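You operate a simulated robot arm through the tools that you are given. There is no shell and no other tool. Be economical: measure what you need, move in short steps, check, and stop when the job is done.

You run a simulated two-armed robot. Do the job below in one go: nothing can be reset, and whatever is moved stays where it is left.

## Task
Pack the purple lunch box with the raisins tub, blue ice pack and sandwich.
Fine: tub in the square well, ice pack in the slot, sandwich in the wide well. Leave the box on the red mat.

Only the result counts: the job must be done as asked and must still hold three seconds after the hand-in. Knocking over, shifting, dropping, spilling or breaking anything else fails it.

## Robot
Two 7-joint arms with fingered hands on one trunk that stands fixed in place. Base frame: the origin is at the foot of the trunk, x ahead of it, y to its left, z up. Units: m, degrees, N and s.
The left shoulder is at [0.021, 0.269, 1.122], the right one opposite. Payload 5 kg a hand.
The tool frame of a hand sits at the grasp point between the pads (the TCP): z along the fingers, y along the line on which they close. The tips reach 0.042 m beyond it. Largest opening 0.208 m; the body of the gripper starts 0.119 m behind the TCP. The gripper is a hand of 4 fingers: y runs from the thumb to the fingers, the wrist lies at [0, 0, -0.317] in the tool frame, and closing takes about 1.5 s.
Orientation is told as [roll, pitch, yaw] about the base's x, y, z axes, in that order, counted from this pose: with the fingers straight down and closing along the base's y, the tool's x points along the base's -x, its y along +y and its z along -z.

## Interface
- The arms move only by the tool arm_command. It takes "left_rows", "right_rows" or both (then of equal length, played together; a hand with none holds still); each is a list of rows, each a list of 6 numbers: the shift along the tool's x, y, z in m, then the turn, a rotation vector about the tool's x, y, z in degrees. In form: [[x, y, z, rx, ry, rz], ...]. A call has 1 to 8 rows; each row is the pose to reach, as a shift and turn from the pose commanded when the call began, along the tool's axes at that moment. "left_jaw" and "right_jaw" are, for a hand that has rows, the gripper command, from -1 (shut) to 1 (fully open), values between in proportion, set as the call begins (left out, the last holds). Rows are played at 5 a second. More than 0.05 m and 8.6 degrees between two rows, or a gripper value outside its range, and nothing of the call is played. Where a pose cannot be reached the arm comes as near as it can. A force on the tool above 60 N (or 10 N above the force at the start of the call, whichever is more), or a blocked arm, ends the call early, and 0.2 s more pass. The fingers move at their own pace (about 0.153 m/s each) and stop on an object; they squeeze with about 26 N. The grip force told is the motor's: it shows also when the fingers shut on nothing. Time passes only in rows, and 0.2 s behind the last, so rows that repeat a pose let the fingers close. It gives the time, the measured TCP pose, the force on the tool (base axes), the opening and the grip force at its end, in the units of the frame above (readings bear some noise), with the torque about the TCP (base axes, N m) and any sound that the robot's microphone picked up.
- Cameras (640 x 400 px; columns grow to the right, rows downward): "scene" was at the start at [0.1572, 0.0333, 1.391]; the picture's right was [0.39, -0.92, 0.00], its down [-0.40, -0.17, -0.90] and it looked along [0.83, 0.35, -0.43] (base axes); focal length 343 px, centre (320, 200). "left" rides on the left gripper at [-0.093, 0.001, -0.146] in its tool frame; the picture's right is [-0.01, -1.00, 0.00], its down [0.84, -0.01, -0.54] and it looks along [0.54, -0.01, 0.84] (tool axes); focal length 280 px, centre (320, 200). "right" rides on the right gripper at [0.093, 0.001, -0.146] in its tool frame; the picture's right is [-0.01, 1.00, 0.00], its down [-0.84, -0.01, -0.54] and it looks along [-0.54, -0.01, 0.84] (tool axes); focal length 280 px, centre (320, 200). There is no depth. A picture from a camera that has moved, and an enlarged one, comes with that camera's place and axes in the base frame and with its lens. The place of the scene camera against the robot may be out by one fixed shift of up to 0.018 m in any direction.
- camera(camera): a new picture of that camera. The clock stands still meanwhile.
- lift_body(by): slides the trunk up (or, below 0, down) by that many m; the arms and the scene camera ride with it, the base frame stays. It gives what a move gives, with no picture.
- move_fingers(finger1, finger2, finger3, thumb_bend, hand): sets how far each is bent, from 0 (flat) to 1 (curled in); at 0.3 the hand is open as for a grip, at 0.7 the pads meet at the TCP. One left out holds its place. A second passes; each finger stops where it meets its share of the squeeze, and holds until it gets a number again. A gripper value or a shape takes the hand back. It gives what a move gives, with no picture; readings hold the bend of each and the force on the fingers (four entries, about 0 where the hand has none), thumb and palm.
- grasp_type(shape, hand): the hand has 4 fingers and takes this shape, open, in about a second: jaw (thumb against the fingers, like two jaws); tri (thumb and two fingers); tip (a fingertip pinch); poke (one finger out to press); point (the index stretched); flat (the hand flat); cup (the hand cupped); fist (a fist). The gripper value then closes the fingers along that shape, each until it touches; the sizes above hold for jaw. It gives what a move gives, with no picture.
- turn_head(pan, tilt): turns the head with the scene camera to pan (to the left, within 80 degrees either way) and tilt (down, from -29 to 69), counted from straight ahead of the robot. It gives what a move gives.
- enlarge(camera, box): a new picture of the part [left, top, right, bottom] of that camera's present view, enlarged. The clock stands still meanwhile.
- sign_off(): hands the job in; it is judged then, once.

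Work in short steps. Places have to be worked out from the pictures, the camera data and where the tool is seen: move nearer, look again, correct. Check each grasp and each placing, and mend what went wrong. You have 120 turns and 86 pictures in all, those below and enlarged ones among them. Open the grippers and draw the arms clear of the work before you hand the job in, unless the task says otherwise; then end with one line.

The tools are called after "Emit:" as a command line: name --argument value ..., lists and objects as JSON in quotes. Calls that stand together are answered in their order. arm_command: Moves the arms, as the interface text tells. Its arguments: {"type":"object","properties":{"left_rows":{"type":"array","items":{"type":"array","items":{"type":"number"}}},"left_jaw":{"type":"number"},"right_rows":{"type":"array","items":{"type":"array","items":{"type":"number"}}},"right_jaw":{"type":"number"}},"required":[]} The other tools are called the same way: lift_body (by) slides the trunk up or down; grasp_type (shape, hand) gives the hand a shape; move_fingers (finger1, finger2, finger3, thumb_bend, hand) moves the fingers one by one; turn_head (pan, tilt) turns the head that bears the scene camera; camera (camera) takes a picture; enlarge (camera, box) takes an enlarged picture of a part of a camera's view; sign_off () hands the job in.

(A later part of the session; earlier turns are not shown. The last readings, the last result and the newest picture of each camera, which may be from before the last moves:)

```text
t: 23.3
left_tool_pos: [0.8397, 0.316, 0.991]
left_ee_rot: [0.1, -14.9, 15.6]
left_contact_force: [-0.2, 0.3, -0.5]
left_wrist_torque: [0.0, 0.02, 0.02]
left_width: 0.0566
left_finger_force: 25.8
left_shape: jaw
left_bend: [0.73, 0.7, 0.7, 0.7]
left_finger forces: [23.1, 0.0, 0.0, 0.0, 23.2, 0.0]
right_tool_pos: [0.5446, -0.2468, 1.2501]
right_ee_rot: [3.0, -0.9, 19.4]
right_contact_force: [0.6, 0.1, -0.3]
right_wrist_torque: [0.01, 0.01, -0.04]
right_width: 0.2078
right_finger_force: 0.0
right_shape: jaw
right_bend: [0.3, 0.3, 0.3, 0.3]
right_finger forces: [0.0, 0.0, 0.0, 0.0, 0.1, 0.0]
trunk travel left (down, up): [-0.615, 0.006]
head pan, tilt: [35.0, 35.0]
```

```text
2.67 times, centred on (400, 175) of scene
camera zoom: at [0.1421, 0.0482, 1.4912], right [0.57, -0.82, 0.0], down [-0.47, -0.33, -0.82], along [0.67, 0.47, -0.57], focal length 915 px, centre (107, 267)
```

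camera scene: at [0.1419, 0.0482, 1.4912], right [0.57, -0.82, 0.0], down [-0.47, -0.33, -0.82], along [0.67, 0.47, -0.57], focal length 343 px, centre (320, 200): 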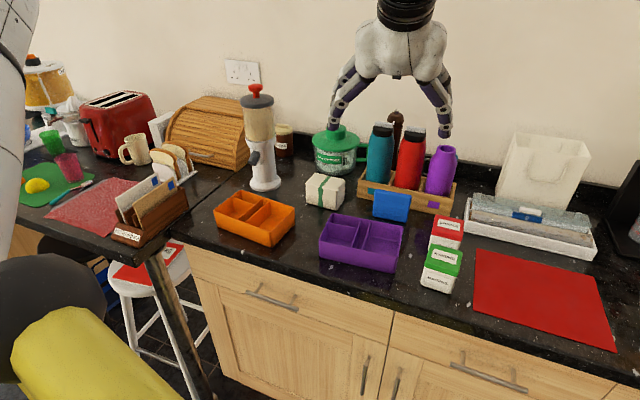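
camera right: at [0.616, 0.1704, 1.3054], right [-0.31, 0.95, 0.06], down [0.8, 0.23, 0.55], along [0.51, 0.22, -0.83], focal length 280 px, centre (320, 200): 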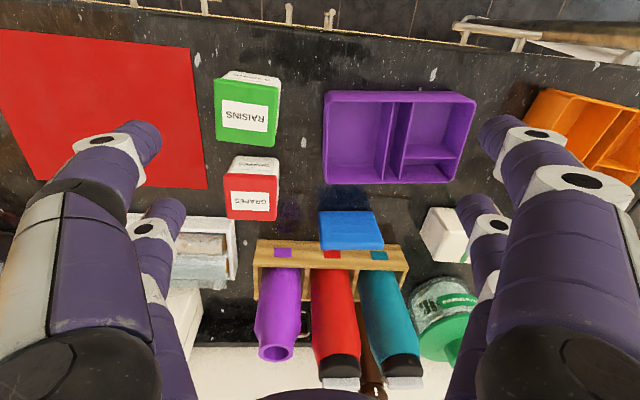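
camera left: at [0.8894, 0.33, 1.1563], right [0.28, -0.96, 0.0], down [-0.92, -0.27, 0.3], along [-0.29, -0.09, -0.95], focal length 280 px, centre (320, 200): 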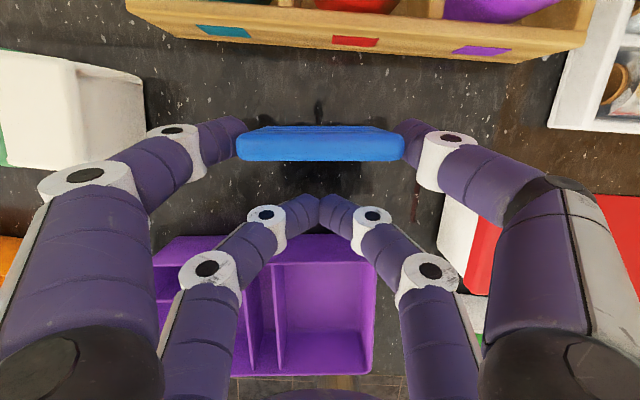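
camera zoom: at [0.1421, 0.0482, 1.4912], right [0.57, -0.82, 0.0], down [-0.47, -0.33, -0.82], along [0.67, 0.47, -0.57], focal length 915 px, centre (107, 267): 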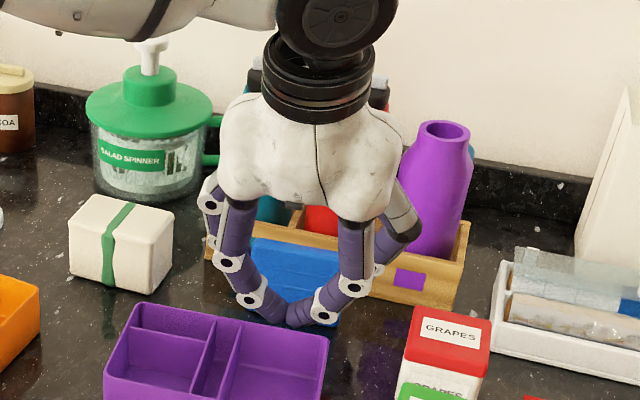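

Pack gripped by one pair at 23 N. Lift straight up 9 cm.

Emit:
arm_command --left_rows '[[-0.0052, 0, -0.0193, 0, 0, 0], [-0.0117, 0, -0.0435, 0, 0, 0], [-0.0233, 0, -0.0869, 0, 0, 0]]'

Emit:
camera --camera "left"

Emit:
enlarge --camera "scene" --box '[310, 80, 490, 270]'

```text
t: 24.1
left_tool_pos: [0.8385, 0.3136, 1.0816]
left_ee_rot: [0.0, -15.0, 15.5]
left_contact_force: [-1.0, -0.1, -1.4]
left_wrist_torque: [0.05, -0.05, 0.03]
left_width: 0.0563
left_finger_force: 25.8
left_shape: jaw
left_bend: [0.73, 0.7, 0.7, 0.7]
left_finger forces: [23.3, 0.0, 0.0, 0.1, 23.3, 0.0]
right_tool_pos: [0.5429, -0.2487, 1.2514]
right_ee_rot: [3.1, -0.9, 19.3]
right_contact_force: [-1.1, -1.0, 0.0]
right_wrist_torque: [0.08, -0.14, -0.01]
right_width: 0.2079
right_finger_force: 0.0
right_shape: jaw
right_bend: [0.3, 0.3, 0.3, 0.3]
right_finger forces: [0.1, 0.0, 0.0, 0.0, 0.0, 0.0]
trunk travel left (down, up): [-0.615, 0.006]
head pan, tilt: [35.0, 35.0]
```

```text
53 pictures are left
camera left: at [0.8878, 0.3285, 1.2454], right [0.28, -0.96, 0.0], down [-0.92, -0.27, 0.3], along [-0.29, -0.09, -0.95], focal length 280 px, centre (320, 200)
```

left: 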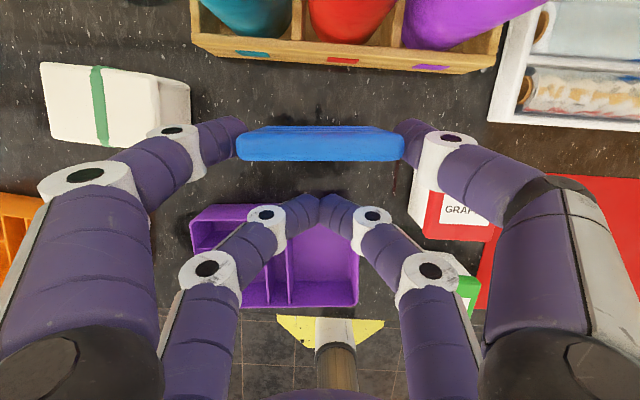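

```text
2.11 times, centred on (400, 175) of scene
camera zoom: at [0.1405, 0.0476, 1.4916], right [0.57, -0.82, 0.0], down [-0.47, -0.33, -0.82], along [0.67, 0.47, -0.57], focal length 722 px, centre (152, 253)
```

zoom: 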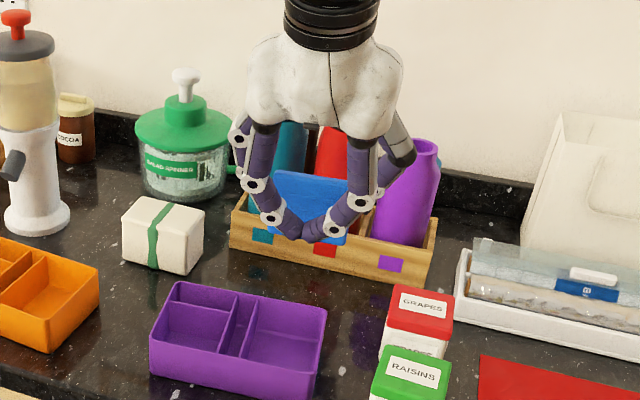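

The pack is held level. I back it away from the bottles over the box and start the −89° yaw turn toward the slot direction.

Emit:
arm_command --left_rows '[[0.0383, 0.0266, -0.0103, 1.918, 0, 7.157], [0.0766, 0.0531, -0.0205, 3.837, 0, 14.313], [0.1149, 0.0797, -0.0308, 5.755, 0, 21.47], [0.1149, 0.0797, -0.0308, 7.673, 0, 28.627], [0.1149, 0.0797, -0.0308, 9.592, 0, 35.783], [0.1149, 0.0797, -0.0308, 11.51, 0, 42.94]]'

Emit:
arm_command --left_rows '[[0, 0, 0, 1.918, 0, 7.157], [0, 0, 0, 3.837, 0, 14.313], [0, 0, 0, 5.755, 0, 21.47], [0, 0, 0, 7.673, 0, 28.627], [0, 0, 0, 9.592, 0, 35.783], [0, 0, 0, 11.51, 0, 42.94]]'

Emit:
camera --camera "left"

Emit:
camera --camera "scene"

```text
t: 25.5
left_tool_pos: [0.7063, 0.3611, 1.0798]
left_ee_rot: [0.0, -14.9, -29.0]
left_contact_force: [1.6, 0.2, -2.8]
left_wrist_torque: [0.09, 0.21, -0.02]
left_width: 0.0562
left_finger_force: 26.0
left_shape: jaw
left_bend: [0.73, 0.7, 0.7, 0.7]
left_finger forces: [23.4, 0.0, 0.1, 0.0, 23.5, 0.0]
right_tool_pos: [0.5472, -0.2483, 1.2491]
right_ee_rot: [3.1, -0.6, 19.3]
right_contact_force: [1.1, -0.6, 0.2]
right_wrist_torque: [0.03, 0.25, 0.01]
right_width: 0.208
right_finger_force: 0.1
right_shape: jaw
right_bend: [0.3, 0.3, 0.3, 0.3]
right_finger forces: [0.0, 0.0, 0.0, 0.0, 0.0, 0.1]
trunk travel left (down, up): [-0.615, 0.006]
head pan, tilt: [35.0, 35.0]
```

```text
t: 26.9
left_tool_pos: [0.7054, 0.3595, 1.0827]
left_ee_rot: [-0.1, -15.1, -73.6]
left_contact_force: [0.0, -0.4, -1.6]
left_wrist_torque: [0.07, -0.02, 0.06]
left_width: 0.0566
left_finger_force: 26.2
left_shape: jaw
left_bend: [0.73, 0.7, 0.7, 0.7]
left_finger forces: [23.5, 0.1, 0.0, 0.0, 23.4, 0.0]
right_tool_pos: [0.5441, -0.2483, 1.2509]
right_ee_rot: [2.9, -0.8, 19.3]
right_contact_force: [-0.5, -0.6, -0.7]
right_wrist_torque: [0.03, 0.0, -0.03]
right_width: 0.2082
right_finger_force: 0.2
right_shape: jaw
right_bend: [0.3, 0.3, 0.3, 0.3]
right_finger forces: [0.0, 0.1, 0.0, 0.1, 0.0, 0.0]
trunk travel left (down, up): [-0.615, 0.006]
head pan, tilt: [35.0, 35.0]
```

```text
51 pictures are left
camera left: at [0.7205, 0.309, 1.2461], right [-0.95, -0.3, 0.0], down [-0.28, 0.91, 0.3], along [-0.09, 0.29, -0.95], focal length 280 px, centre (320, 200)
```

left: 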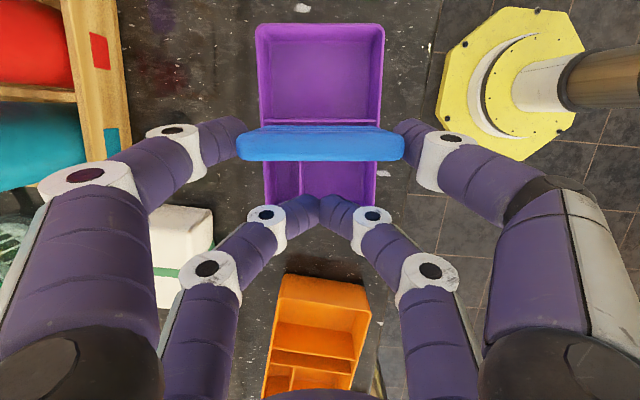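

```text
50 pictures are left
camera scene: at [0.1419, 0.0481, 1.4912], right [0.57, -0.82, 0.0], down [-0.47, -0.33, -0.82], along [0.67, 0.47, -0.57], focal length 343 px, centre (320, 200)
```

scene: 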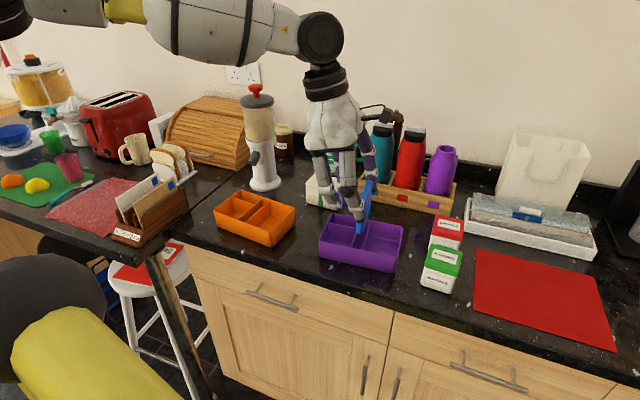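

Now enlarge to compare the pack with the slot.

Emit:
enlarge --camera "left" --box '[220, 90, 420, 215]'

Emit:
enlarge --camera "scene" --box '[290, 140, 430, 290]'

```text
3.20 times, centred on (320, 152) of left
camera zoom: at [0.7205, 0.309, 1.2461], right [-0.95, -0.3, 0.0], down [-0.28, 0.91, 0.3], along [-0.09, 0.29, -0.95], focal length 897 px, centre (320, 352)
```

zoom: 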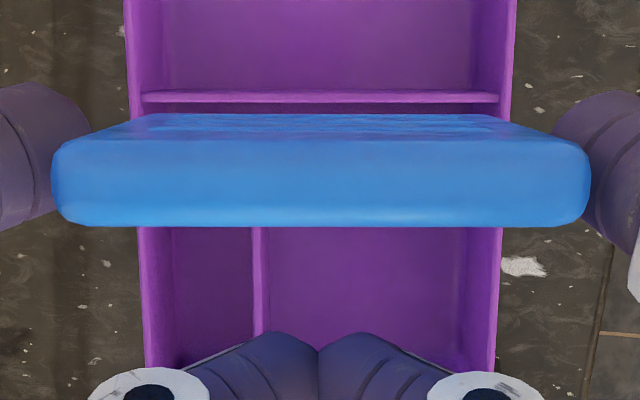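

```text
2.67 times, centred on (360, 215) of scene
camera zoom: at [0.1419, 0.0481, 1.4912], right [0.57, -0.82, 0.0], down [-0.47, -0.33, -0.82], along [0.67, 0.47, -0.57], focal length 915 px, centre (213, 160)
```

zoom: 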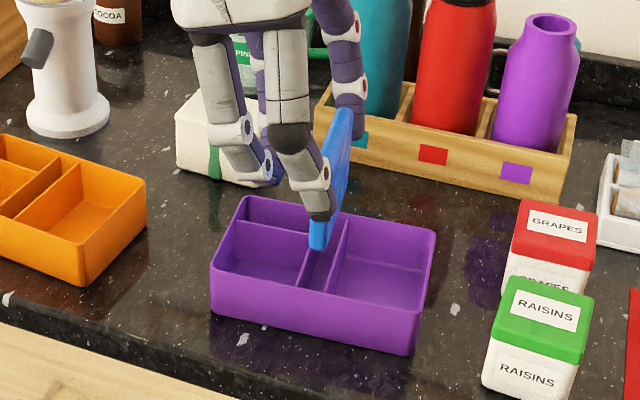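

Alignment is good: pack ~1.7 mm too far right, level and square to the slot. I correct and lower until the pack's bottom just enters the slot, then check.

Emit:
arm_command --left_rows '[[0.0054, 0, 0.0164, 0, 0, 0], [0.0104, 0, 0.033, 0, 0, 0], [0.013, 0, 0.043, 0, 0, 0], [0.0154, 0, 0.0508, 0, 0, 0]]'

Emit:
enlarge --camera "left" --box '[220, 70, 420, 220]'

Emit:
enlarge --camera "scene" --box '[290, 160, 430, 290]'

```text
t: 27.9
left_tool_pos: [0.7043, 0.3629, 1.0283]
left_ee_rot: [0.0, -15.0, -73.3]
left_contact_force: [-0.2, 0.7, -1.0]
left_wrist_torque: [0.06, -0.01, -0.01]
left_width: 0.0563
left_finger_force: 26.3
left_shape: jaw
left_bend: [0.73, 0.7, 0.7, 0.7]
left_finger forces: [23.3, 0.1, 0.0, 0.0, 23.3, 0.0]
right_tool_pos: [0.5446, -0.2471, 1.2505]
right_ee_rot: [3.0, -0.8, 19.4]
right_contact_force: [0.3, 0.0, -0.4]
right_wrist_torque: [0.01, -0.01, 0.0]
right_width: 0.2081
right_finger_force: 0.0
right_shape: jaw
right_bend: [0.3, 0.3, 0.3, 0.3]
right_finger forces: [0.0, 0.0, 0.0, 0.0, 0.0, 0.0]
trunk travel left (down, up): [-0.615, 0.006]
head pan, tilt: [35.0, 35.0]
```

```text
2.67 times, centred on (320, 145) of left
camera zoom: at [0.7203, 0.3114, 1.1929], right [-0.95, -0.3, 0.0], down [-0.28, 0.91, 0.3], along [-0.09, 0.29, -0.95], focal length 748 px, centre (320, 347)
```

zoom: 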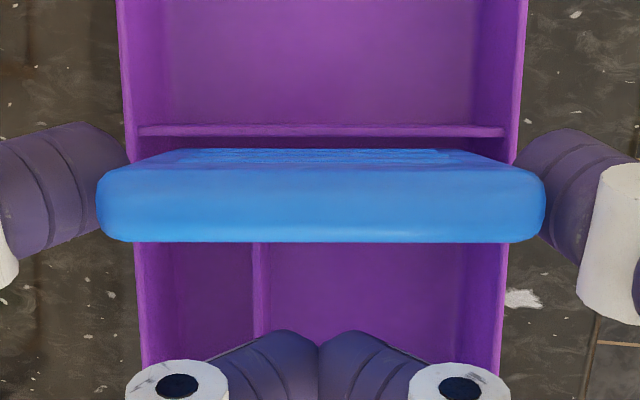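

```text
3.08 times, centred on (360, 225) of scene
camera zoom: at [0.142, 0.0482, 1.4913], right [0.57, -0.82, 0.0], down [-0.47, -0.33, -0.82], along [0.67, 0.47, -0.57], focal length 1056 px, centre (197, 123)
```

zoom: 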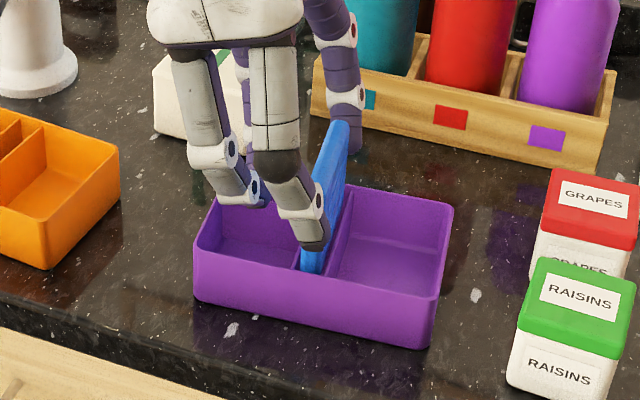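

The bottom is at rim level and lies between the dividers (about 2 mm left, 4 mm right). Nudge 1 mm right and lower 2 cm more.

Emit:
arm_command --left_rows '[[0.0004, 0, 0.005, 0, 0, 0], [0.0017, 0, 0.01, 0, 0, 0], [0.003, 0, 0.0148, 0, 0, 0], [0.0042, 0, 0.0196, 0, 0, 0]]'

Emit:
enlarge --camera "left" --box '[220, 70, 420, 220]'

Emit:
enlarge --camera "scene" --box '[290, 160, 430, 290]'

```text
t: 28.9
left_tool_pos: [0.7038, 0.3617, 1.0095]
left_ee_rot: [0.0, -15.1, -73.4]
left_contact_force: [-0.3, -0.2, -1.5]
left_wrist_torque: [0.01, 0.01, 0.01]
left_width: 0.0563
left_finger_force: 26.2
left_shape: jaw
left_bend: [0.73, 0.7, 0.7, 0.7]
left_finger forces: [23.3, 0.1, 0.0, 0.0, 23.4, 0.0]
right_tool_pos: [0.5447, -0.2479, 1.2511]
right_ee_rot: [3.0, -0.8, 19.4]
right_contact_force: [-0.5, 0.3, -0.7]
right_wrist_torque: [0.01, 0.0, 0.02]
right_width: 0.2081
right_finger_force: 0.1
right_shape: jaw
right_bend: [0.3, 0.3, 0.3, 0.3]
right_finger forces: [0.0, 0.0, 0.0, 0.0, 0.1, 0.1]
trunk travel left (down, up): [-0.615, 0.006]
head pan, tilt: [35.0, 35.0]
```

```text
2.67 times, centred on (320, 145) of left
camera zoom: at [0.7208, 0.3103, 1.1737], right [-0.95, -0.3, 0.0], down [-0.28, 0.91, 0.3], along [-0.09, 0.29, -0.95], focal length 748 px, centre (320, 347)
```

zoom: 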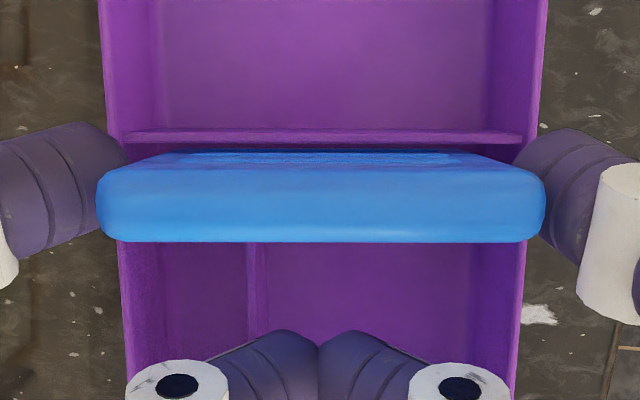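

```text
3.08 times, centred on (360, 225) of scene
camera zoom: at [0.1421, 0.0483, 1.4912], right [0.57, -0.82, 0.0], down [-0.47, -0.33, -0.82], along [0.67, 0.47, -0.57], focal length 1056 px, centre (197, 123)
```

zoom: 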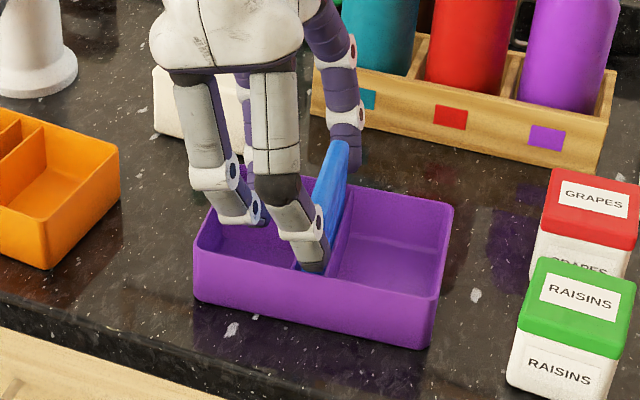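

Pack is well inside the slot without force. I release only the gripping pair (finger1 and thumb) a little, leaving the other pair still.

Emit:
move_fingers --hand "left" --finger1 0.6 --thumb_bend 0.6

Emit:
enlarge --camera "left" --box '[180, 70, 460, 280]'

Emit:
enlarge --camera "scene" --box '[290, 160, 430, 290]'

```text
t: 29.9
left_tool_pos: [0.7041, 0.3606, 1.0086]
left_ee_rot: [-0.1, -15.0, -73.4]
left_contact_force: [0.0, -0.4, -1.2]
left_wrist_torque: [0.06, 0.08, -0.04]
left_width: 0.1037
left_finger_force: 8.0
left_shape: fingers
left_bend: [0.44, 0.7, 0.7, 0.58]
left_finger forces: [7.8, 0.0, 0.1, 0.0, 8.2, 0.0]
right_tool_pos: [0.5442, -0.2484, 1.2511]
right_ee_rot: [3.0, -0.8, 19.5]
right_contact_force: [-0.2, 0.4, 0.2]
right_wrist_torque: [-0.01, -0.01, 0.02]
right_width: 0.2079
right_finger_force: 0.1
right_shape: jaw
right_bend: [0.3, 0.3, 0.3, 0.3]
right_finger forces: [0.0, 0.1, 0.0, 0.1, 0.0, 0.1]
trunk travel left (down, up): [-0.615, 0.006]
head pan, tilt: [35.0, 35.0]
```

```text
1.90 times, centred on (320, 175) of left
camera zoom: at [0.7207, 0.3103, 1.1737], right [-0.95, -0.3, 0.0], down [-0.28, 0.91, 0.3], along [-0.09, 0.29, -0.95], focal length 534 px, centre (320, 248)
```

zoom: 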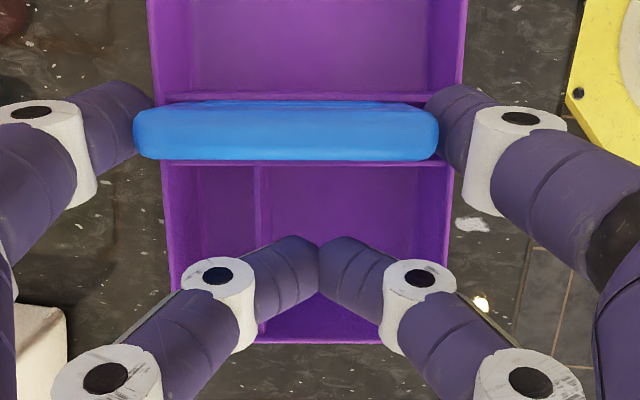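

```text
3.08 times, centred on (360, 225) of scene
camera zoom: at [0.1421, 0.0482, 1.4912], right [0.57, -0.82, 0.0], down [-0.47, -0.33, -0.82], along [0.67, 0.47, -0.57], focal length 1056 px, centre (197, 123)
```

zoom: 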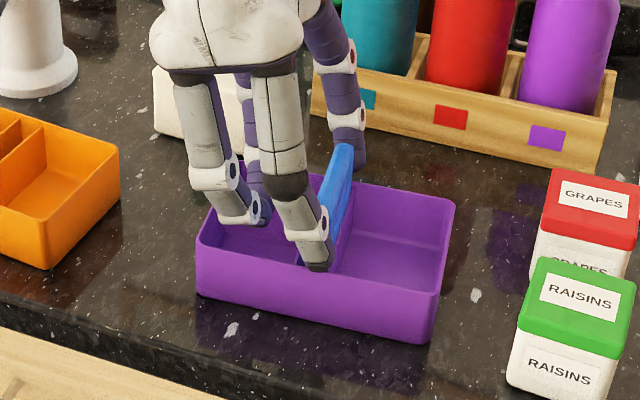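

Grip eased to 8 N but still holds; open finger1 and thumb slightly more.

Emit:
move_fingers --hand "left" --finger1 0.36 --thumb_bend 0.48

Emit:
enlarge --camera "left" --box '[180, 70, 460, 280]'

Emit:
enlarge --camera "scene" --box '[290, 160, 430, 290]'

```text
t: 30.9
left_tool_pos: [0.7048, 0.3595, 1.0099]
left_ee_rot: [0.1, -15.0, -73.4]
left_contact_force: [-0.2, -0.3, 0.5]
left_wrist_torque: [0.01, -0.03, -0.02]
left_width: 0.1548
left_finger_force: 0.1
left_shape: fingers
left_bend: [0.36, 0.7, 0.7, 0.48]
left_finger forces: [0.1, 0.0, 0.0, 0.0, 0.0, 0.1]
right_tool_pos: [0.545, -0.247, 1.2509]
right_ee_rot: [3.1, -0.9, 19.4]
right_contact_force: [0.1, -0.1, 0.6]
right_wrist_torque: [0.03, 0.04, -0.01]
right_width: 0.2083
right_finger_force: 0.0
right_shape: jaw
right_bend: [0.3, 0.3, 0.3, 0.3]
right_finger forces: [0.0, 0.0, 0.0, 0.0, 0.0, 0.1]
trunk travel left (down, up): [-0.615, 0.006]
head pan, tilt: [35.0, 35.0]
```

```text
1.90 times, centred on (320, 175) of left
camera zoom: at [0.7207, 0.3103, 1.1738], right [-0.95, -0.3, 0.0], down [-0.28, 0.91, 0.3], along [-0.09, 0.29, -0.95], focal length 534 px, centre (320, 248)
```

zoom: 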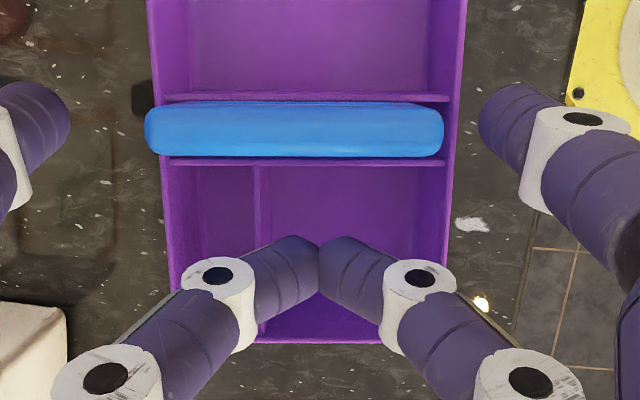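

```text
3.08 times, centred on (360, 225) of scene
camera zoom: at [0.142, 0.0482, 1.4912], right [0.57, -0.82, 0.0], down [-0.47, -0.33, -0.82], along [0.67, 0.47, -0.57], focal length 1056 px, centre (197, 123)
```

zoom: 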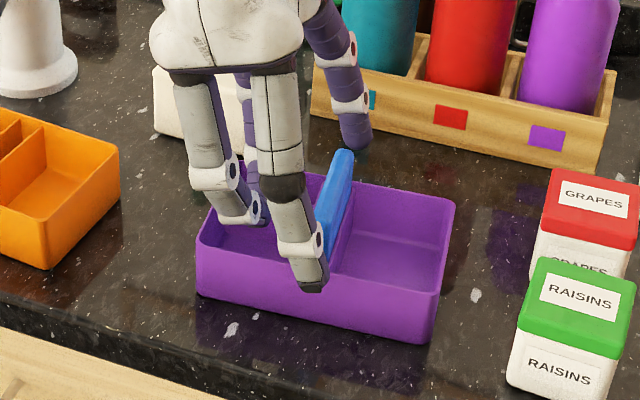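

The pack has dropped into the slot. I raise the hand clear and inspect.

Emit:
arm_command --left_rows '[[-0.0104, 0, -0.0387, 0, 0, 0], [-0.0207, 0, -0.0773, 0, 0, 0], [-0.031, 0, -0.116, 0, 0, 0], [-0.0414, 0, -0.1546, 0, 0, 0]]'

Emit:
camera --camera "left"

Emit:
enlarge --camera "scene" --box '[290, 160, 470, 300]'

```text
t: 31.9
left_tool_pos: [0.7045, 0.3637, 1.1717]
left_ee_rot: [0.1, -15.0, -73.5]
left_contact_force: [-0.1, -0.4, 0.3]
left_wrist_torque: [0.07, -0.07, -0.01]
left_width: 0.1552
left_finger_force: 0.0
left_shape: fingers
left_bend: [0.36, 0.7, 0.7, 0.48]
left_finger forces: [0.1, 0.1, 0.1, 0.0, 0.1, 0.1]
right_tool_pos: [0.5436, -0.2487, 1.2508]
right_ee_rot: [3.1, -0.8, 19.3]
right_contact_force: [0.5, -0.1, -0.7]
right_wrist_torque: [0.04, -0.09, 0.0]
right_width: 0.208
right_finger_force: 0.0
right_shape: jaw
right_bend: [0.3, 0.3, 0.3, 0.3]
right_finger forces: [0.0, 0.0, 0.0, 0.0, 0.0, 0.0]
trunk travel left (down, up): [-0.615, 0.006]
head pan, tilt: [35.0, 35.0]
```

```text
39 pictures are left
camera left: at [0.721, 0.313, 1.3374], right [-0.95, -0.3, 0.0], down [-0.28, 0.91, 0.3], along [-0.09, 0.29, -0.95], focal length 280 px, centre (320, 200)
```

left: 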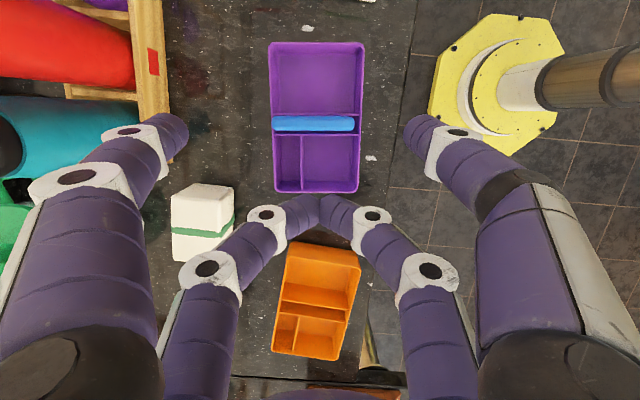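

```text
2.86 times, centred on (380, 230) of scene
camera zoom: at [0.1414, 0.0477, 1.4914], right [0.57, -0.82, 0.0], down [-0.47, -0.33, -0.82], along [0.67, 0.47, -0.57], focal length 980 px, centre (149, 114)
```

zoom: 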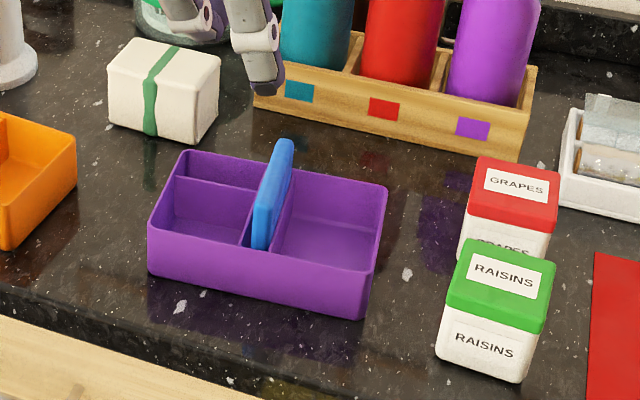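

Ice pack stands properly in the slot. Now measure the sandwich and wells from this view.

Emit:
enlarge --camera "left" --box '[150, 30, 390, 280]'

```text
1.60 times, centred on (270, 155) of left
camera zoom: at [0.721, 0.313, 1.3374], right [-0.95, -0.3, 0.0], down [-0.28, 0.91, 0.3], along [-0.09, 0.29, -0.95], focal length 449 px, centre (400, 272)
```

zoom: 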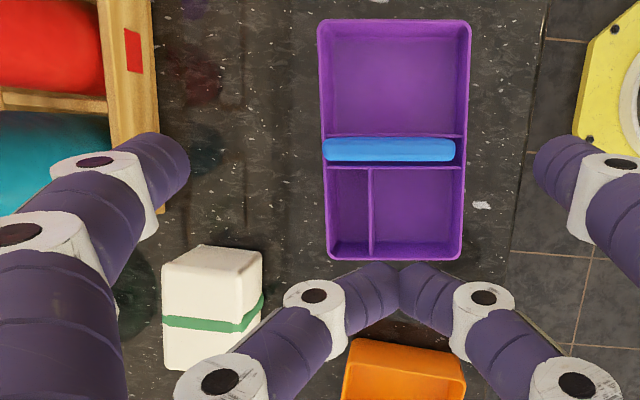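

Wells: wide ≈ 0.078×0.107, square ≈ 0.072×0.074; sandwich ≈ 0.095×0.070×0.064 at about (0.826, 0.510), yaw ≈ 5°. I open the jaw, untilt and go above the sandwich with yaw 4.5° so it closes on the long ends.

Emit:
grasp_type --hand "left" --shape "jaw"

Emit:
arm_command --left_rows '[[0, 0, 0, 0, 7.5, 0], [0, 0, 0, 0, 15, 0]]' --left_jaw 0.44

Emit:
arm_command --left_rows '[[0.0212, 0.0316, 0.008, 0, 0, -7.8], [0.0423, 0.0632, 0.016, 0, 0, -15.6], [0.0635, 0.0948, 0.024, 0, 0, -23.4], [0.0846, 0.1264, 0.032, 0, 0, -31.2], [0.1058, 0.158, 0.04, 0, 0, -39]]'

Emit:
arm_command --left_rows '[[0, 0, 0, 0, 0, -7.8], [0, 0, 0, 0, 0, -15.6], [0, 0, 0, 0, 0, -23.4], [0, 0, 0, 0, 0, -31.2], [0, 0, 0, 0, 0, -39]]'

Emit:
camera --camera "left"

```text
t: 32.8
left_tool_pos: [0.7052, 0.3637, 1.1719]
left_ee_rot: [0.0, -15.0, -73.4]
left_contact_force: [-0.2, -0.5, 0.3]
left_wrist_torque: [0.01, -0.01, 0.0]
left_width: 0.2079
left_finger_force: 0.0
left_shape: jaw
left_bend: [0.3, 0.3, 0.3, 0.3]
left_finger forces: [0.0, 0.1, 0.0, 0.0, 0.0, 0.0]
right_tool_pos: [0.5448, -0.2475, 1.2502]
right_ee_rot: [3.0, -0.7, 19.4]
right_contact_force: [-0.4, 0.0, -0.3]
right_wrist_torque: [0.0, 0.0, -0.01]
right_width: 0.2081
right_finger_force: 0.0
right_shape: jaw
right_bend: [0.3, 0.3, 0.3, 0.3]
right_finger forces: [0.1, 0.0, 0.1, 0.0, 0.0, 0.1]
trunk travel left (down, up): [-0.615, 0.006]
head pan, tilt: [35.0, 35.0]
```

```text
t: 33.4
left_tool_pos: [0.706, 0.3644, 1.1685]
left_ee_rot: [0.1, 0.0, -73.2]
left_contact_force: [0.7, 0.3, 0.0]
left_wrist_torque: [-0.14, 0.02, 0.01]
left_width: 0.1501
left_finger_force: 0.1
left_shape: jaw
left_bend: [0.27, 0.27, 0.27, 0.57]
left_finger forces: [0.0, 0.0, 0.0, 0.0, 0.0, 0.0]
right_tool_pos: [0.5458, -0.2468, 1.2509]
right_ee_rot: [3.0, -0.7, 19.4]
right_contact_force: [0.7, 1.7, -0.3]
right_wrist_torque: [-0.07, 0.11, 0.0]
right_width: 0.2081
right_finger_force: 0.1
right_shape: jaw
right_bend: [0.3, 0.3, 0.3, 0.3]
right_finger forces: [0.0, 0.0, 0.1, 0.0, 0.0, 0.0]
trunk travel left (down, up): [-0.615, 0.006]
head pan, tilt: [35.0, 35.0]
```

```text
t: 34.6
left_tool_pos: [0.8248, 0.5059, 1.1239]
left_ee_rot: [-0.1, 0.1, -34.2]
left_contact_force: [0.4, -0.3, -0.4]
left_wrist_torque: [-0.07, 0.08, -0.04]
left_width: 0.15
left_finger_force: 0.1
left_shape: jaw
left_bend: [0.27, 0.27, 0.27, 0.57]
left_finger forces: [0.0, 0.0, 0.0, 0.0, 0.0, 0.0]
right_tool_pos: [0.5457, -0.2478, 1.2492]
right_ee_rot: [3.0, -0.7, 19.4]
right_contact_force: [0.4, 0.1, 0.4]
right_wrist_torque: [-0.04, 0.11, 0.0]
right_width: 0.2081
right_finger_force: 0.2
right_shape: jaw
right_bend: [0.3, 0.3, 0.3, 0.3]
right_finger forces: [0.1, 0.1, 0.1, 0.0, 0.0, 0.1]
trunk travel left (down, up): [-0.615, 0.006]
head pan, tilt: [35.0, 35.0]
```

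```text
t: 35.8
left_tool_pos: [0.8252, 0.5065, 1.1278]
left_ee_rot: [0.1, 0.0, 4.8]
left_contact_force: [-0.2, 0.2, 0.7]
left_wrist_torque: [-0.02, 0.02, 0.01]
left_width: 0.1499
left_finger_force: 0.1
left_shape: jaw
left_bend: [0.27, 0.27, 0.27, 0.57]
left_finger forces: [0.0, 0.0, 0.0, 0.0, 0.1, 0.1]
right_tool_pos: [0.5449, -0.248, 1.2502]
right_ee_rot: [3.1, -0.8, 19.3]
right_contact_force: [0.6, -0.6, -1.0]
right_wrist_torque: [-0.05, 0.03, 0.0]
right_width: 0.2079
right_finger_force: 0.0
right_shape: jaw
right_bend: [0.3, 0.3, 0.3, 0.3]
right_finger forces: [0.0, 0.0, 0.1, 0.1, 0.0, 0.0]
trunk travel left (down, up): [-0.615, 0.006]
head pan, tilt: [35.0, 35.0]
```

```text
36 pictures are left
camera left: at [0.9187, 0.516, 1.2731], right [0.1, -1.0, 0.0], down [-0.84, -0.08, 0.54], along [-0.54, -0.05, -0.84], focal length 280 px, centre (320, 200)
```

left: 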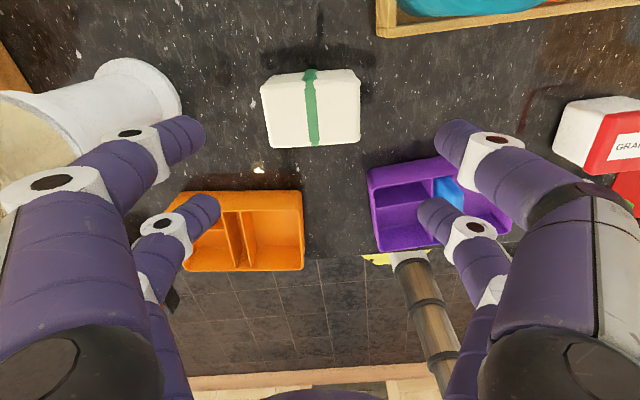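

The sandwich centre lies ~7 mm forward and 7 mm left of the TCP, yawed ~2.5° more. I correct and descend to grip its top 2 cm.

Emit:
arm_command --left_rows '[[-0.011, 0.007, 0.04, 0, 0, -2.5], [-0.011, 0.007, 0.08, 0, 0, -2.5], [-0.011, 0.007, 0.11, 0, 0, -2.5], [-0.011, 0.007, 0.131, 0, 0, -2.5]]'

Emit:
camera --camera "left"

```text
t: 36.8
left_tool_pos: [0.835, 0.5143, 0.997]
left_ee_rot: [0.0, 0.0, 7.3]
left_contact_force: [0.1, -0.1, 0.9]
left_wrist_torque: [0.02, 0.02, 0.01]
left_width: 0.1499
left_finger_force: 0.0
left_shape: jaw
left_bend: [0.27, 0.27, 0.27, 0.57]
left_finger forces: [0.1, 0.1, 0.0, 0.0, 0.0, 0.0]
right_tool_pos: [0.5448, -0.248, 1.2511]
right_ee_rot: [3.0, -0.8, 19.4]
right_contact_force: [-1.1, 0.6, -0.2]
right_wrist_torque: [0.01, 0.0, 0.01]
right_width: 0.2078
right_finger_force: 0.0
right_shape: jaw
right_bend: [0.3, 0.3, 0.3, 0.3]
right_finger forces: [0.0, 0.1, 0.0, 0.0, 0.1, 0.0]
trunk travel left (down, up): [-0.615, 0.006]
head pan, tilt: [35.0, 35.0]
```

```text
35 pictures are left
camera left: at [0.928, 0.5261, 1.143], right [0.14, -0.99, 0.0], down [-0.83, -0.12, 0.54], along [-0.53, -0.07, -0.84], focal length 280 px, centre (320, 200)
```

left: 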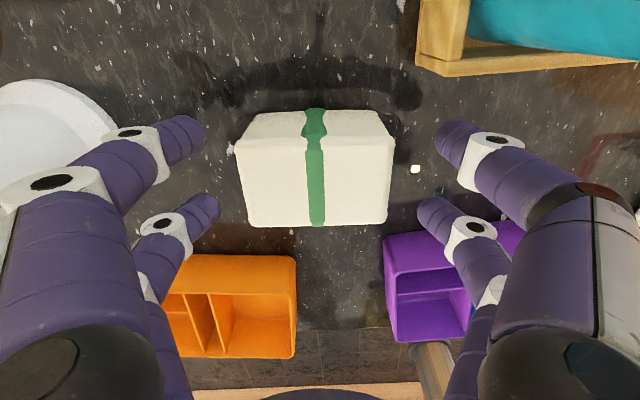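

Centred well; shift back 4 mm so both digit pairs land on the ends, then close.

Emit:
arm_command --left_rows '[[0.004, 0, 0, 0, 0, 0], [0.004, 0, 0, 0, 0, 0]]'

Emit:
arm_command --left_rows '[[0, 0, 0, 0, 0, 0], [0, 0, 0, 0, 0, 0], [0, 0, 0, 0, 0, 0], [0, 0, 0, 0, 0, 0], [0, 0, 0, 0, 0, 0], [0, 0, 0, 0, 0, 0]]' --left_jaw -1

Emit:
camera --camera "left"

```text
t: 37.4
left_tool_pos: [0.8328, 0.5136, 0.9971]
left_ee_rot: [0.0, 0.0, 7.1]
left_contact_force: [0.4, -0.4, 0.3]
left_wrist_torque: [0.04, 0.0, 0.02]
left_width: 0.1498
left_finger_force: 0.0
left_shape: jaw
left_bend: [0.27, 0.27, 0.27, 0.57]
left_finger forces: [0.0, 0.1, 0.0, 0.0, 0.1, 0.0]
right_tool_pos: [0.5454, -0.2479, 1.2497]
right_ee_rot: [2.9, -0.8, 19.4]
right_contact_force: [0.0, 0.2, -0.3]
right_wrist_torque: [0.01, 0.02, -0.01]
right_width: 0.2079
right_finger_force: 0.1
right_shape: jaw
right_bend: [0.3, 0.3, 0.3, 0.3]
right_finger forces: [0.0, 0.1, 0.1, 0.0, 0.0, 0.1]
trunk travel left (down, up): [-0.615, 0.006]
head pan, tilt: [35.0, 35.0]
```

```text
t: 38.8
left_tool_pos: [0.8312, 0.5147, 0.9977]
left_ee_rot: [0.1, 0.0, 7.1]
left_contact_force: [-0.6, 0.8, -0.3]
left_wrist_torque: [-0.01, 0.0, -0.02]
left_width: 0.0929
left_finger_force: 26.3
left_shape: jaw
left_bend: [0.73, 0.73, 0.73, 0.7]
left_finger forces: [23.5, 23.6, 23.6, 0.0, 23.7, 0.0]
right_tool_pos: [0.5453, -0.2483, 1.2494]
right_ee_rot: [3.0, -0.8, 19.4]
right_contact_force: [0.9, -0.5, -0.1]
right_wrist_torque: [0.02, 0.0, -0.04]
right_width: 0.2081
right_finger_force: 0.1
right_shape: jaw
right_bend: [0.3, 0.3, 0.3, 0.3]
right_finger forces: [0.0, 0.0, 0.0, 0.0, 0.0, 0.0]
trunk travel left (down, up): [-0.615, 0.006]
head pan, tilt: [35.0, 35.0]
```

```text
34 pictures are left
camera left: at [0.9245, 0.5257, 1.1423], right [0.14, -0.99, 0.0], down [-0.83, -0.12, 0.54], along [-0.53, -0.07, -0.84], focal length 280 px, centre (320, 200)
```

left: 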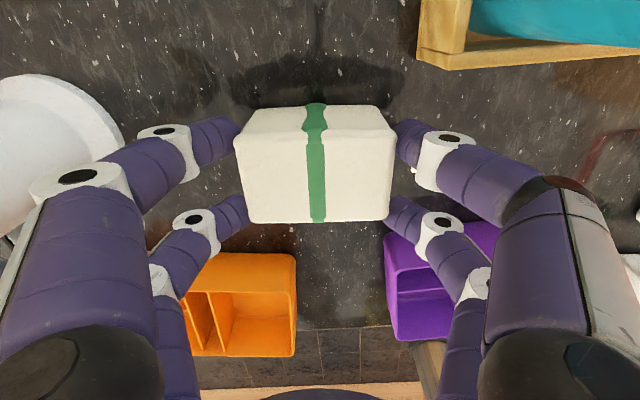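

Firm grip on all digits, width 0.093. Lift 13 cm, then carry and turn −82.6° to above the wide well.

Emit:
arm_command --left_rows '[[0, 0, -0.03, 0, 0, 0], [0, 0, -0.08, 0, 0, 0], [0, 0, -0.13, 0, 0, 0]]'

Emit:
arm_command --left_rows '[[0.0209, -0.0372, 0, 0, 0, 8.26], [0.0417, -0.0744, 0, 0, 0, 16.52], [0.0626, -0.1117, 0, 0, 0, 24.78], [0.0835, -0.1489, 0, 0, 0, 33.04], [0.1043, -0.1861, 0, 0, 0, 41.3], [0.1252, -0.2233, 0, 0, 0, 49.56]]'

Emit:
arm_command --left_rows '[[0, 0, 0, 0, 0, 8.26], [0, 0, 0, 0, 0, 16.52], [0, 0, 0, 0, 0, 24.78], [0, 0, 0, 0, 0, 33.04]]'

Emit:
camera --camera "left"

Emit:
enlarge --camera "scene" --box '[290, 140, 450, 290]'

```text
t: 39.6
left_tool_pos: [0.8327, 0.5147, 1.1258]
left_ee_rot: [0.0, 0.0, 7.0]
left_contact_force: [0.8, -1.0, -2.2]
left_wrist_torque: [0.05, -0.12, 0.0]
left_width: 0.0929
left_finger_force: 25.7
left_shape: jaw
left_bend: [0.73, 0.73, 0.73, 0.7]
left_finger forces: [23.6, 23.6, 23.6, 0.1, 23.7, 0.0]
right_tool_pos: [0.5445, -0.2491, 1.2509]
right_ee_rot: [3.2, -0.8, 19.3]
right_contact_force: [-0.7, -0.5, 0.1]
right_wrist_torque: [0.11, -0.14, -0.04]
right_width: 0.2078
right_finger_force: 0.1
right_shape: jaw
right_bend: [0.3, 0.3, 0.3, 0.3]
right_finger forces: [0.0, 0.0, 0.0, 0.1, 0.1, 0.1]
trunk travel left (down, up): [-0.615, 0.006]
head pan, tilt: [35.0, 35.0]
```

```text
t: 41.0
left_tool_pos: [0.7364, 0.2799, 1.1297]
left_ee_rot: [-0.1, -0.1, -42.6]
left_contact_force: [-0.1, -0.7, -2.1]
left_wrist_torque: [0.06, 0.08, -0.02]
left_width: 0.0931
left_finger_force: 25.7
left_shape: jaw
left_bend: [0.73, 0.73, 0.73, 0.7]
left_finger forces: [23.8, 24.0, 23.9, 0.0, 23.9, 0.1]
right_tool_pos: [0.5456, -0.2493, 1.2507]
right_ee_rot: [3.1, -0.8, 19.3]
right_contact_force: [0.6, -0.2, 0.2]
right_wrist_torque: [0.11, 0.05, 0.02]
right_width: 0.208
right_finger_force: 0.1
right_shape: jaw
right_bend: [0.3, 0.3, 0.3, 0.3]
right_finger forces: [0.1, 0.0, 0.0, 0.1, 0.0, 0.0]
trunk travel left (down, up): [-0.615, 0.006]
head pan, tilt: [35.0, 35.0]
```

```text
t: 42.0
left_tool_pos: [0.7353, 0.2786, 1.1272]
left_ee_rot: [-0.1, 0.1, -75.6]
left_contact_force: [0.1, 0.6, -1.9]
left_wrist_torque: [0.01, 0.02, 0.01]
left_width: 0.0932
left_finger_force: 26.1
left_shape: jaw
left_bend: [0.73, 0.73, 0.73, 0.7]
left_finger forces: [23.8, 24.1, 23.8, 0.0, 24.0, 0.1]
right_tool_pos: [0.5455, -0.2477, 1.2502]
right_ee_rot: [3.0, -0.8, 19.5]
right_contact_force: [0.3, 0.4, 0.4]
right_wrist_torque: [-0.02, -0.01, 0.01]
right_width: 0.2081
right_finger_force: 0.0
right_shape: jaw
right_bend: [0.3, 0.3, 0.3, 0.3]
right_finger forces: [0.0, 0.0, 0.0, 0.0, 0.0, 0.0]
trunk travel left (down, up): [-0.615, 0.006]
head pan, tilt: [35.0, 35.0]
```

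```text
33 pictures are left
camera left: at [0.7608, 0.1878, 1.2737], right [-0.96, -0.26, 0.0], down [-0.22, 0.81, 0.54], along [-0.14, 0.52, -0.84], focal length 280 px, centre (320, 200)
```

left: 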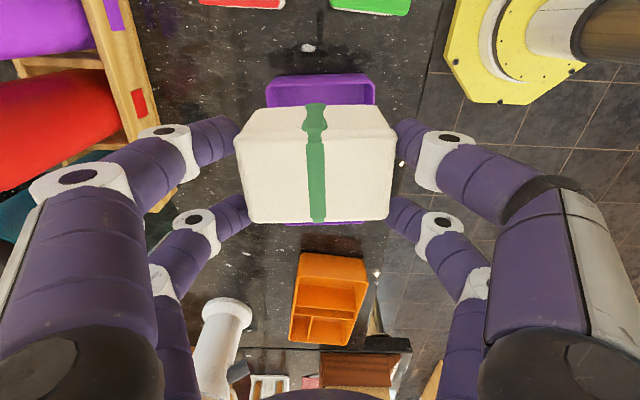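

```text
2.67 times, centred on (370, 215) of scene
camera zoom: at [0.1421, 0.0485, 1.4912], right [0.57, -0.82, 0.0], down [-0.47, -0.33, -0.82], along [0.67, 0.47, -0.57], focal length 915 px, centre (187, 160)
```

zoom: 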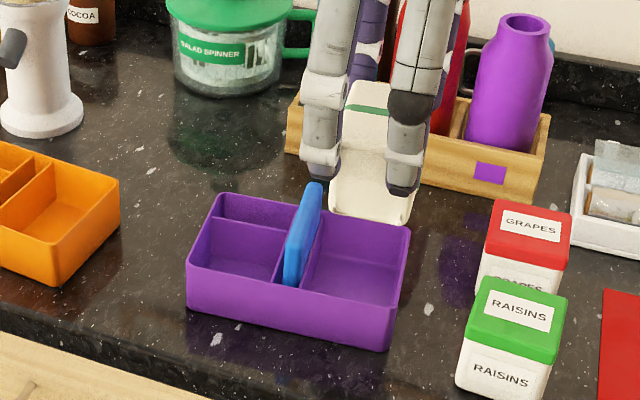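

Lateral centring looks good; enlarge to check the angle and fore-aft relation to the well.

Emit:
enlarge --camera "left" --box '[220, 60, 420, 240]'

```text
2.22 times, centred on (320, 150) of left
camera zoom: at [0.7608, 0.1878, 1.2737], right [-0.96, -0.26, 0.0], down [-0.22, 0.81, 0.54], along [-0.14, 0.52, -0.84], focal length 623 px, centre (320, 311)
```

zoom: 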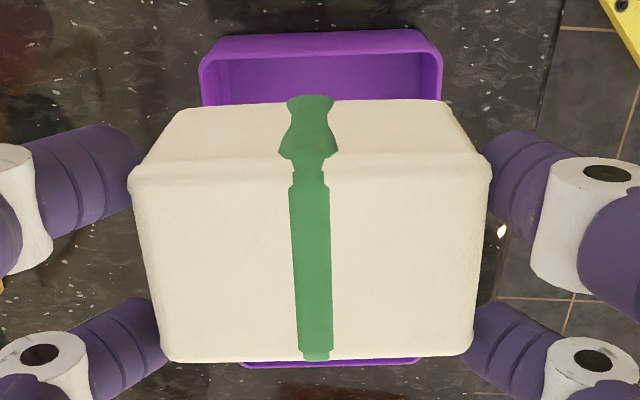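

The sandwich needs ~4.5 mm left, ~1.5 mm sideways and ~0.8° turn. I correct and lower to 1 cm above the rim.

Emit:
arm_command --left_rows '[[0.0045, -0.0016, 0.0, 0, 0, -0.8], [0.0045, -0.0016, 0.025, 0, 0, -0.8], [0.0045, -0.0016, 0.05, 0, 0, -0.8], [0.0045, -0.0016, 0.073, 0, 0, -0.8]]'

Emit:
enlarge --camera "left" --box '[220, 60, 420, 240]'

Emit:
enlarge --camera "scene" --box '[310, 170, 430, 290]'

```text
t: 43.0
left_tool_pos: [0.733, 0.2842, 1.0539]
left_ee_rot: [0.0, 0.0, -74.8]
left_contact_force: [0.2, -0.5, -1.6]
left_wrist_torque: [0.01, 0.07, -0.03]
left_width: 0.093
left_finger_force: 25.7
left_shape: jaw
left_bend: [0.73, 0.73, 0.73, 0.7]
left_finger forces: [23.9, 24.0, 24.0, 0.0, 23.9, 0.1]
right_tool_pos: [0.5455, -0.2475, 1.2503]
right_ee_rot: [3.0, -0.7, 19.4]
right_contact_force: [-0.5, -1.0, -0.8]
right_wrist_torque: [0.01, 0.07, 0.01]
right_width: 0.2082
right_finger_force: 0.1
right_shape: jaw
right_bend: [0.3, 0.3, 0.3, 0.3]
right_finger forces: [0.1, 0.1, 0.0, 0.1, 0.0, 0.1]
trunk travel left (down, up): [-0.615, 0.006]
head pan, tilt: [35.0, 35.0]
```

```text
2.22 times, centred on (320, 150) of left
camera zoom: at [0.7591, 0.1935, 1.1989], right [-0.96, -0.28, 0.0], down [-0.23, 0.81, 0.54], along [-0.15, 0.52, -0.84], focal length 623 px, centre (320, 311)
```

zoom: 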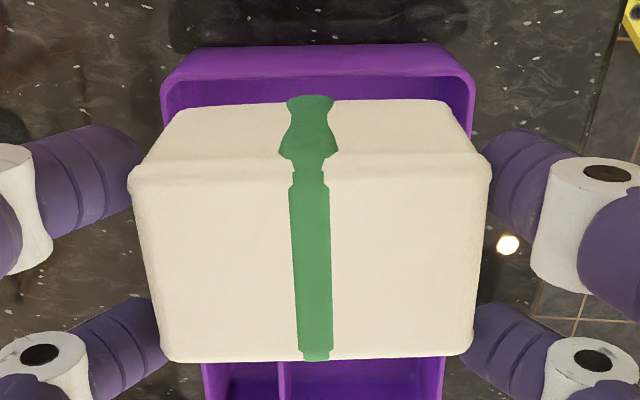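

```text
3.33 times, centred on (370, 230) of scene
camera zoom: at [0.1429, 0.0485, 1.4911], right [0.57, -0.82, 0.0], down [-0.47, -0.33, -0.82], along [0.67, 0.47, -0.57], focal length 1144 px, centre (153, 100)
```

zoom: 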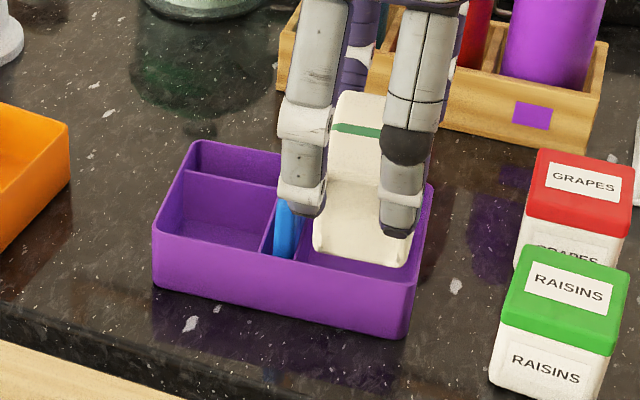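

Well aligned: ~5 mm gap right, centred laterally. Lower 4.7 cm into the well.

Emit:
arm_command --left_rows '[[0, 0, 0.01, 0, 0, 0], [0, 0, 0.02, 0, 0, 0], [0, 0, 0.03, 0, 0, 0], [0, 0, 0.039, 0, 0, 0], [0, 0, 0.047, 0, 0, 0]]'

Emit:
enlarge --camera "scene" --box '[310, 170, 430, 290]'

```text
t: 44.2
left_tool_pos: [0.7315, 0.2835, 1.0078]
left_ee_rot: [0.0, 0.1, -74.6]
left_contact_force: [1.3, 1.1, -1.2]
left_wrist_torque: [-0.01, 0.06, -0.04]
left_width: 0.0929
left_finger_force: 26.1
left_shape: jaw
left_bend: [0.73, 0.73, 0.73, 0.7]
left_finger forces: [23.8, 24.0, 23.9, 0.0, 23.9, 0.0]
right_tool_pos: [0.5455, -0.2486, 1.251]
right_ee_rot: [3.0, -0.7, 19.4]
right_contact_force: [0.1, 0.6, -0.7]
right_wrist_torque: [-0.05, 0.03, -0.01]
right_width: 0.2079
right_finger_force: 0.0
right_shape: jaw
right_bend: [0.3, 0.3, 0.3, 0.3]
right_finger forces: [0.0, 0.0, 0.1, 0.0, 0.1, 0.0]
trunk travel left (down, up): [-0.615, 0.006]
head pan, tilt: [35.0, 35.0]
```

```text
3.33 times, centred on (370, 230) of scene
camera zoom: at [0.1425, 0.0484, 1.4911], right [0.57, -0.82, 0.0], down [-0.47, -0.33, -0.82], along [0.67, 0.47, -0.57], focal length 1144 px, centre (153, 100)
```

zoom: 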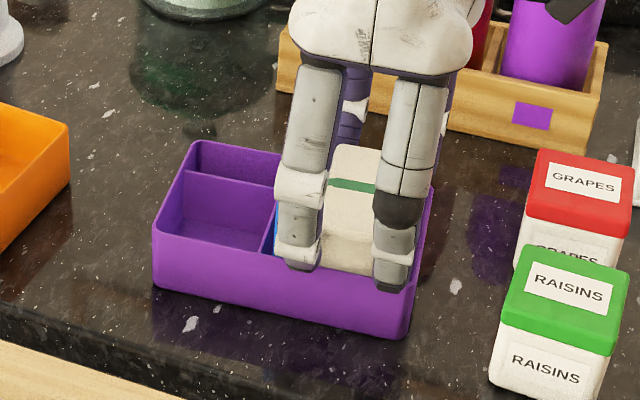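

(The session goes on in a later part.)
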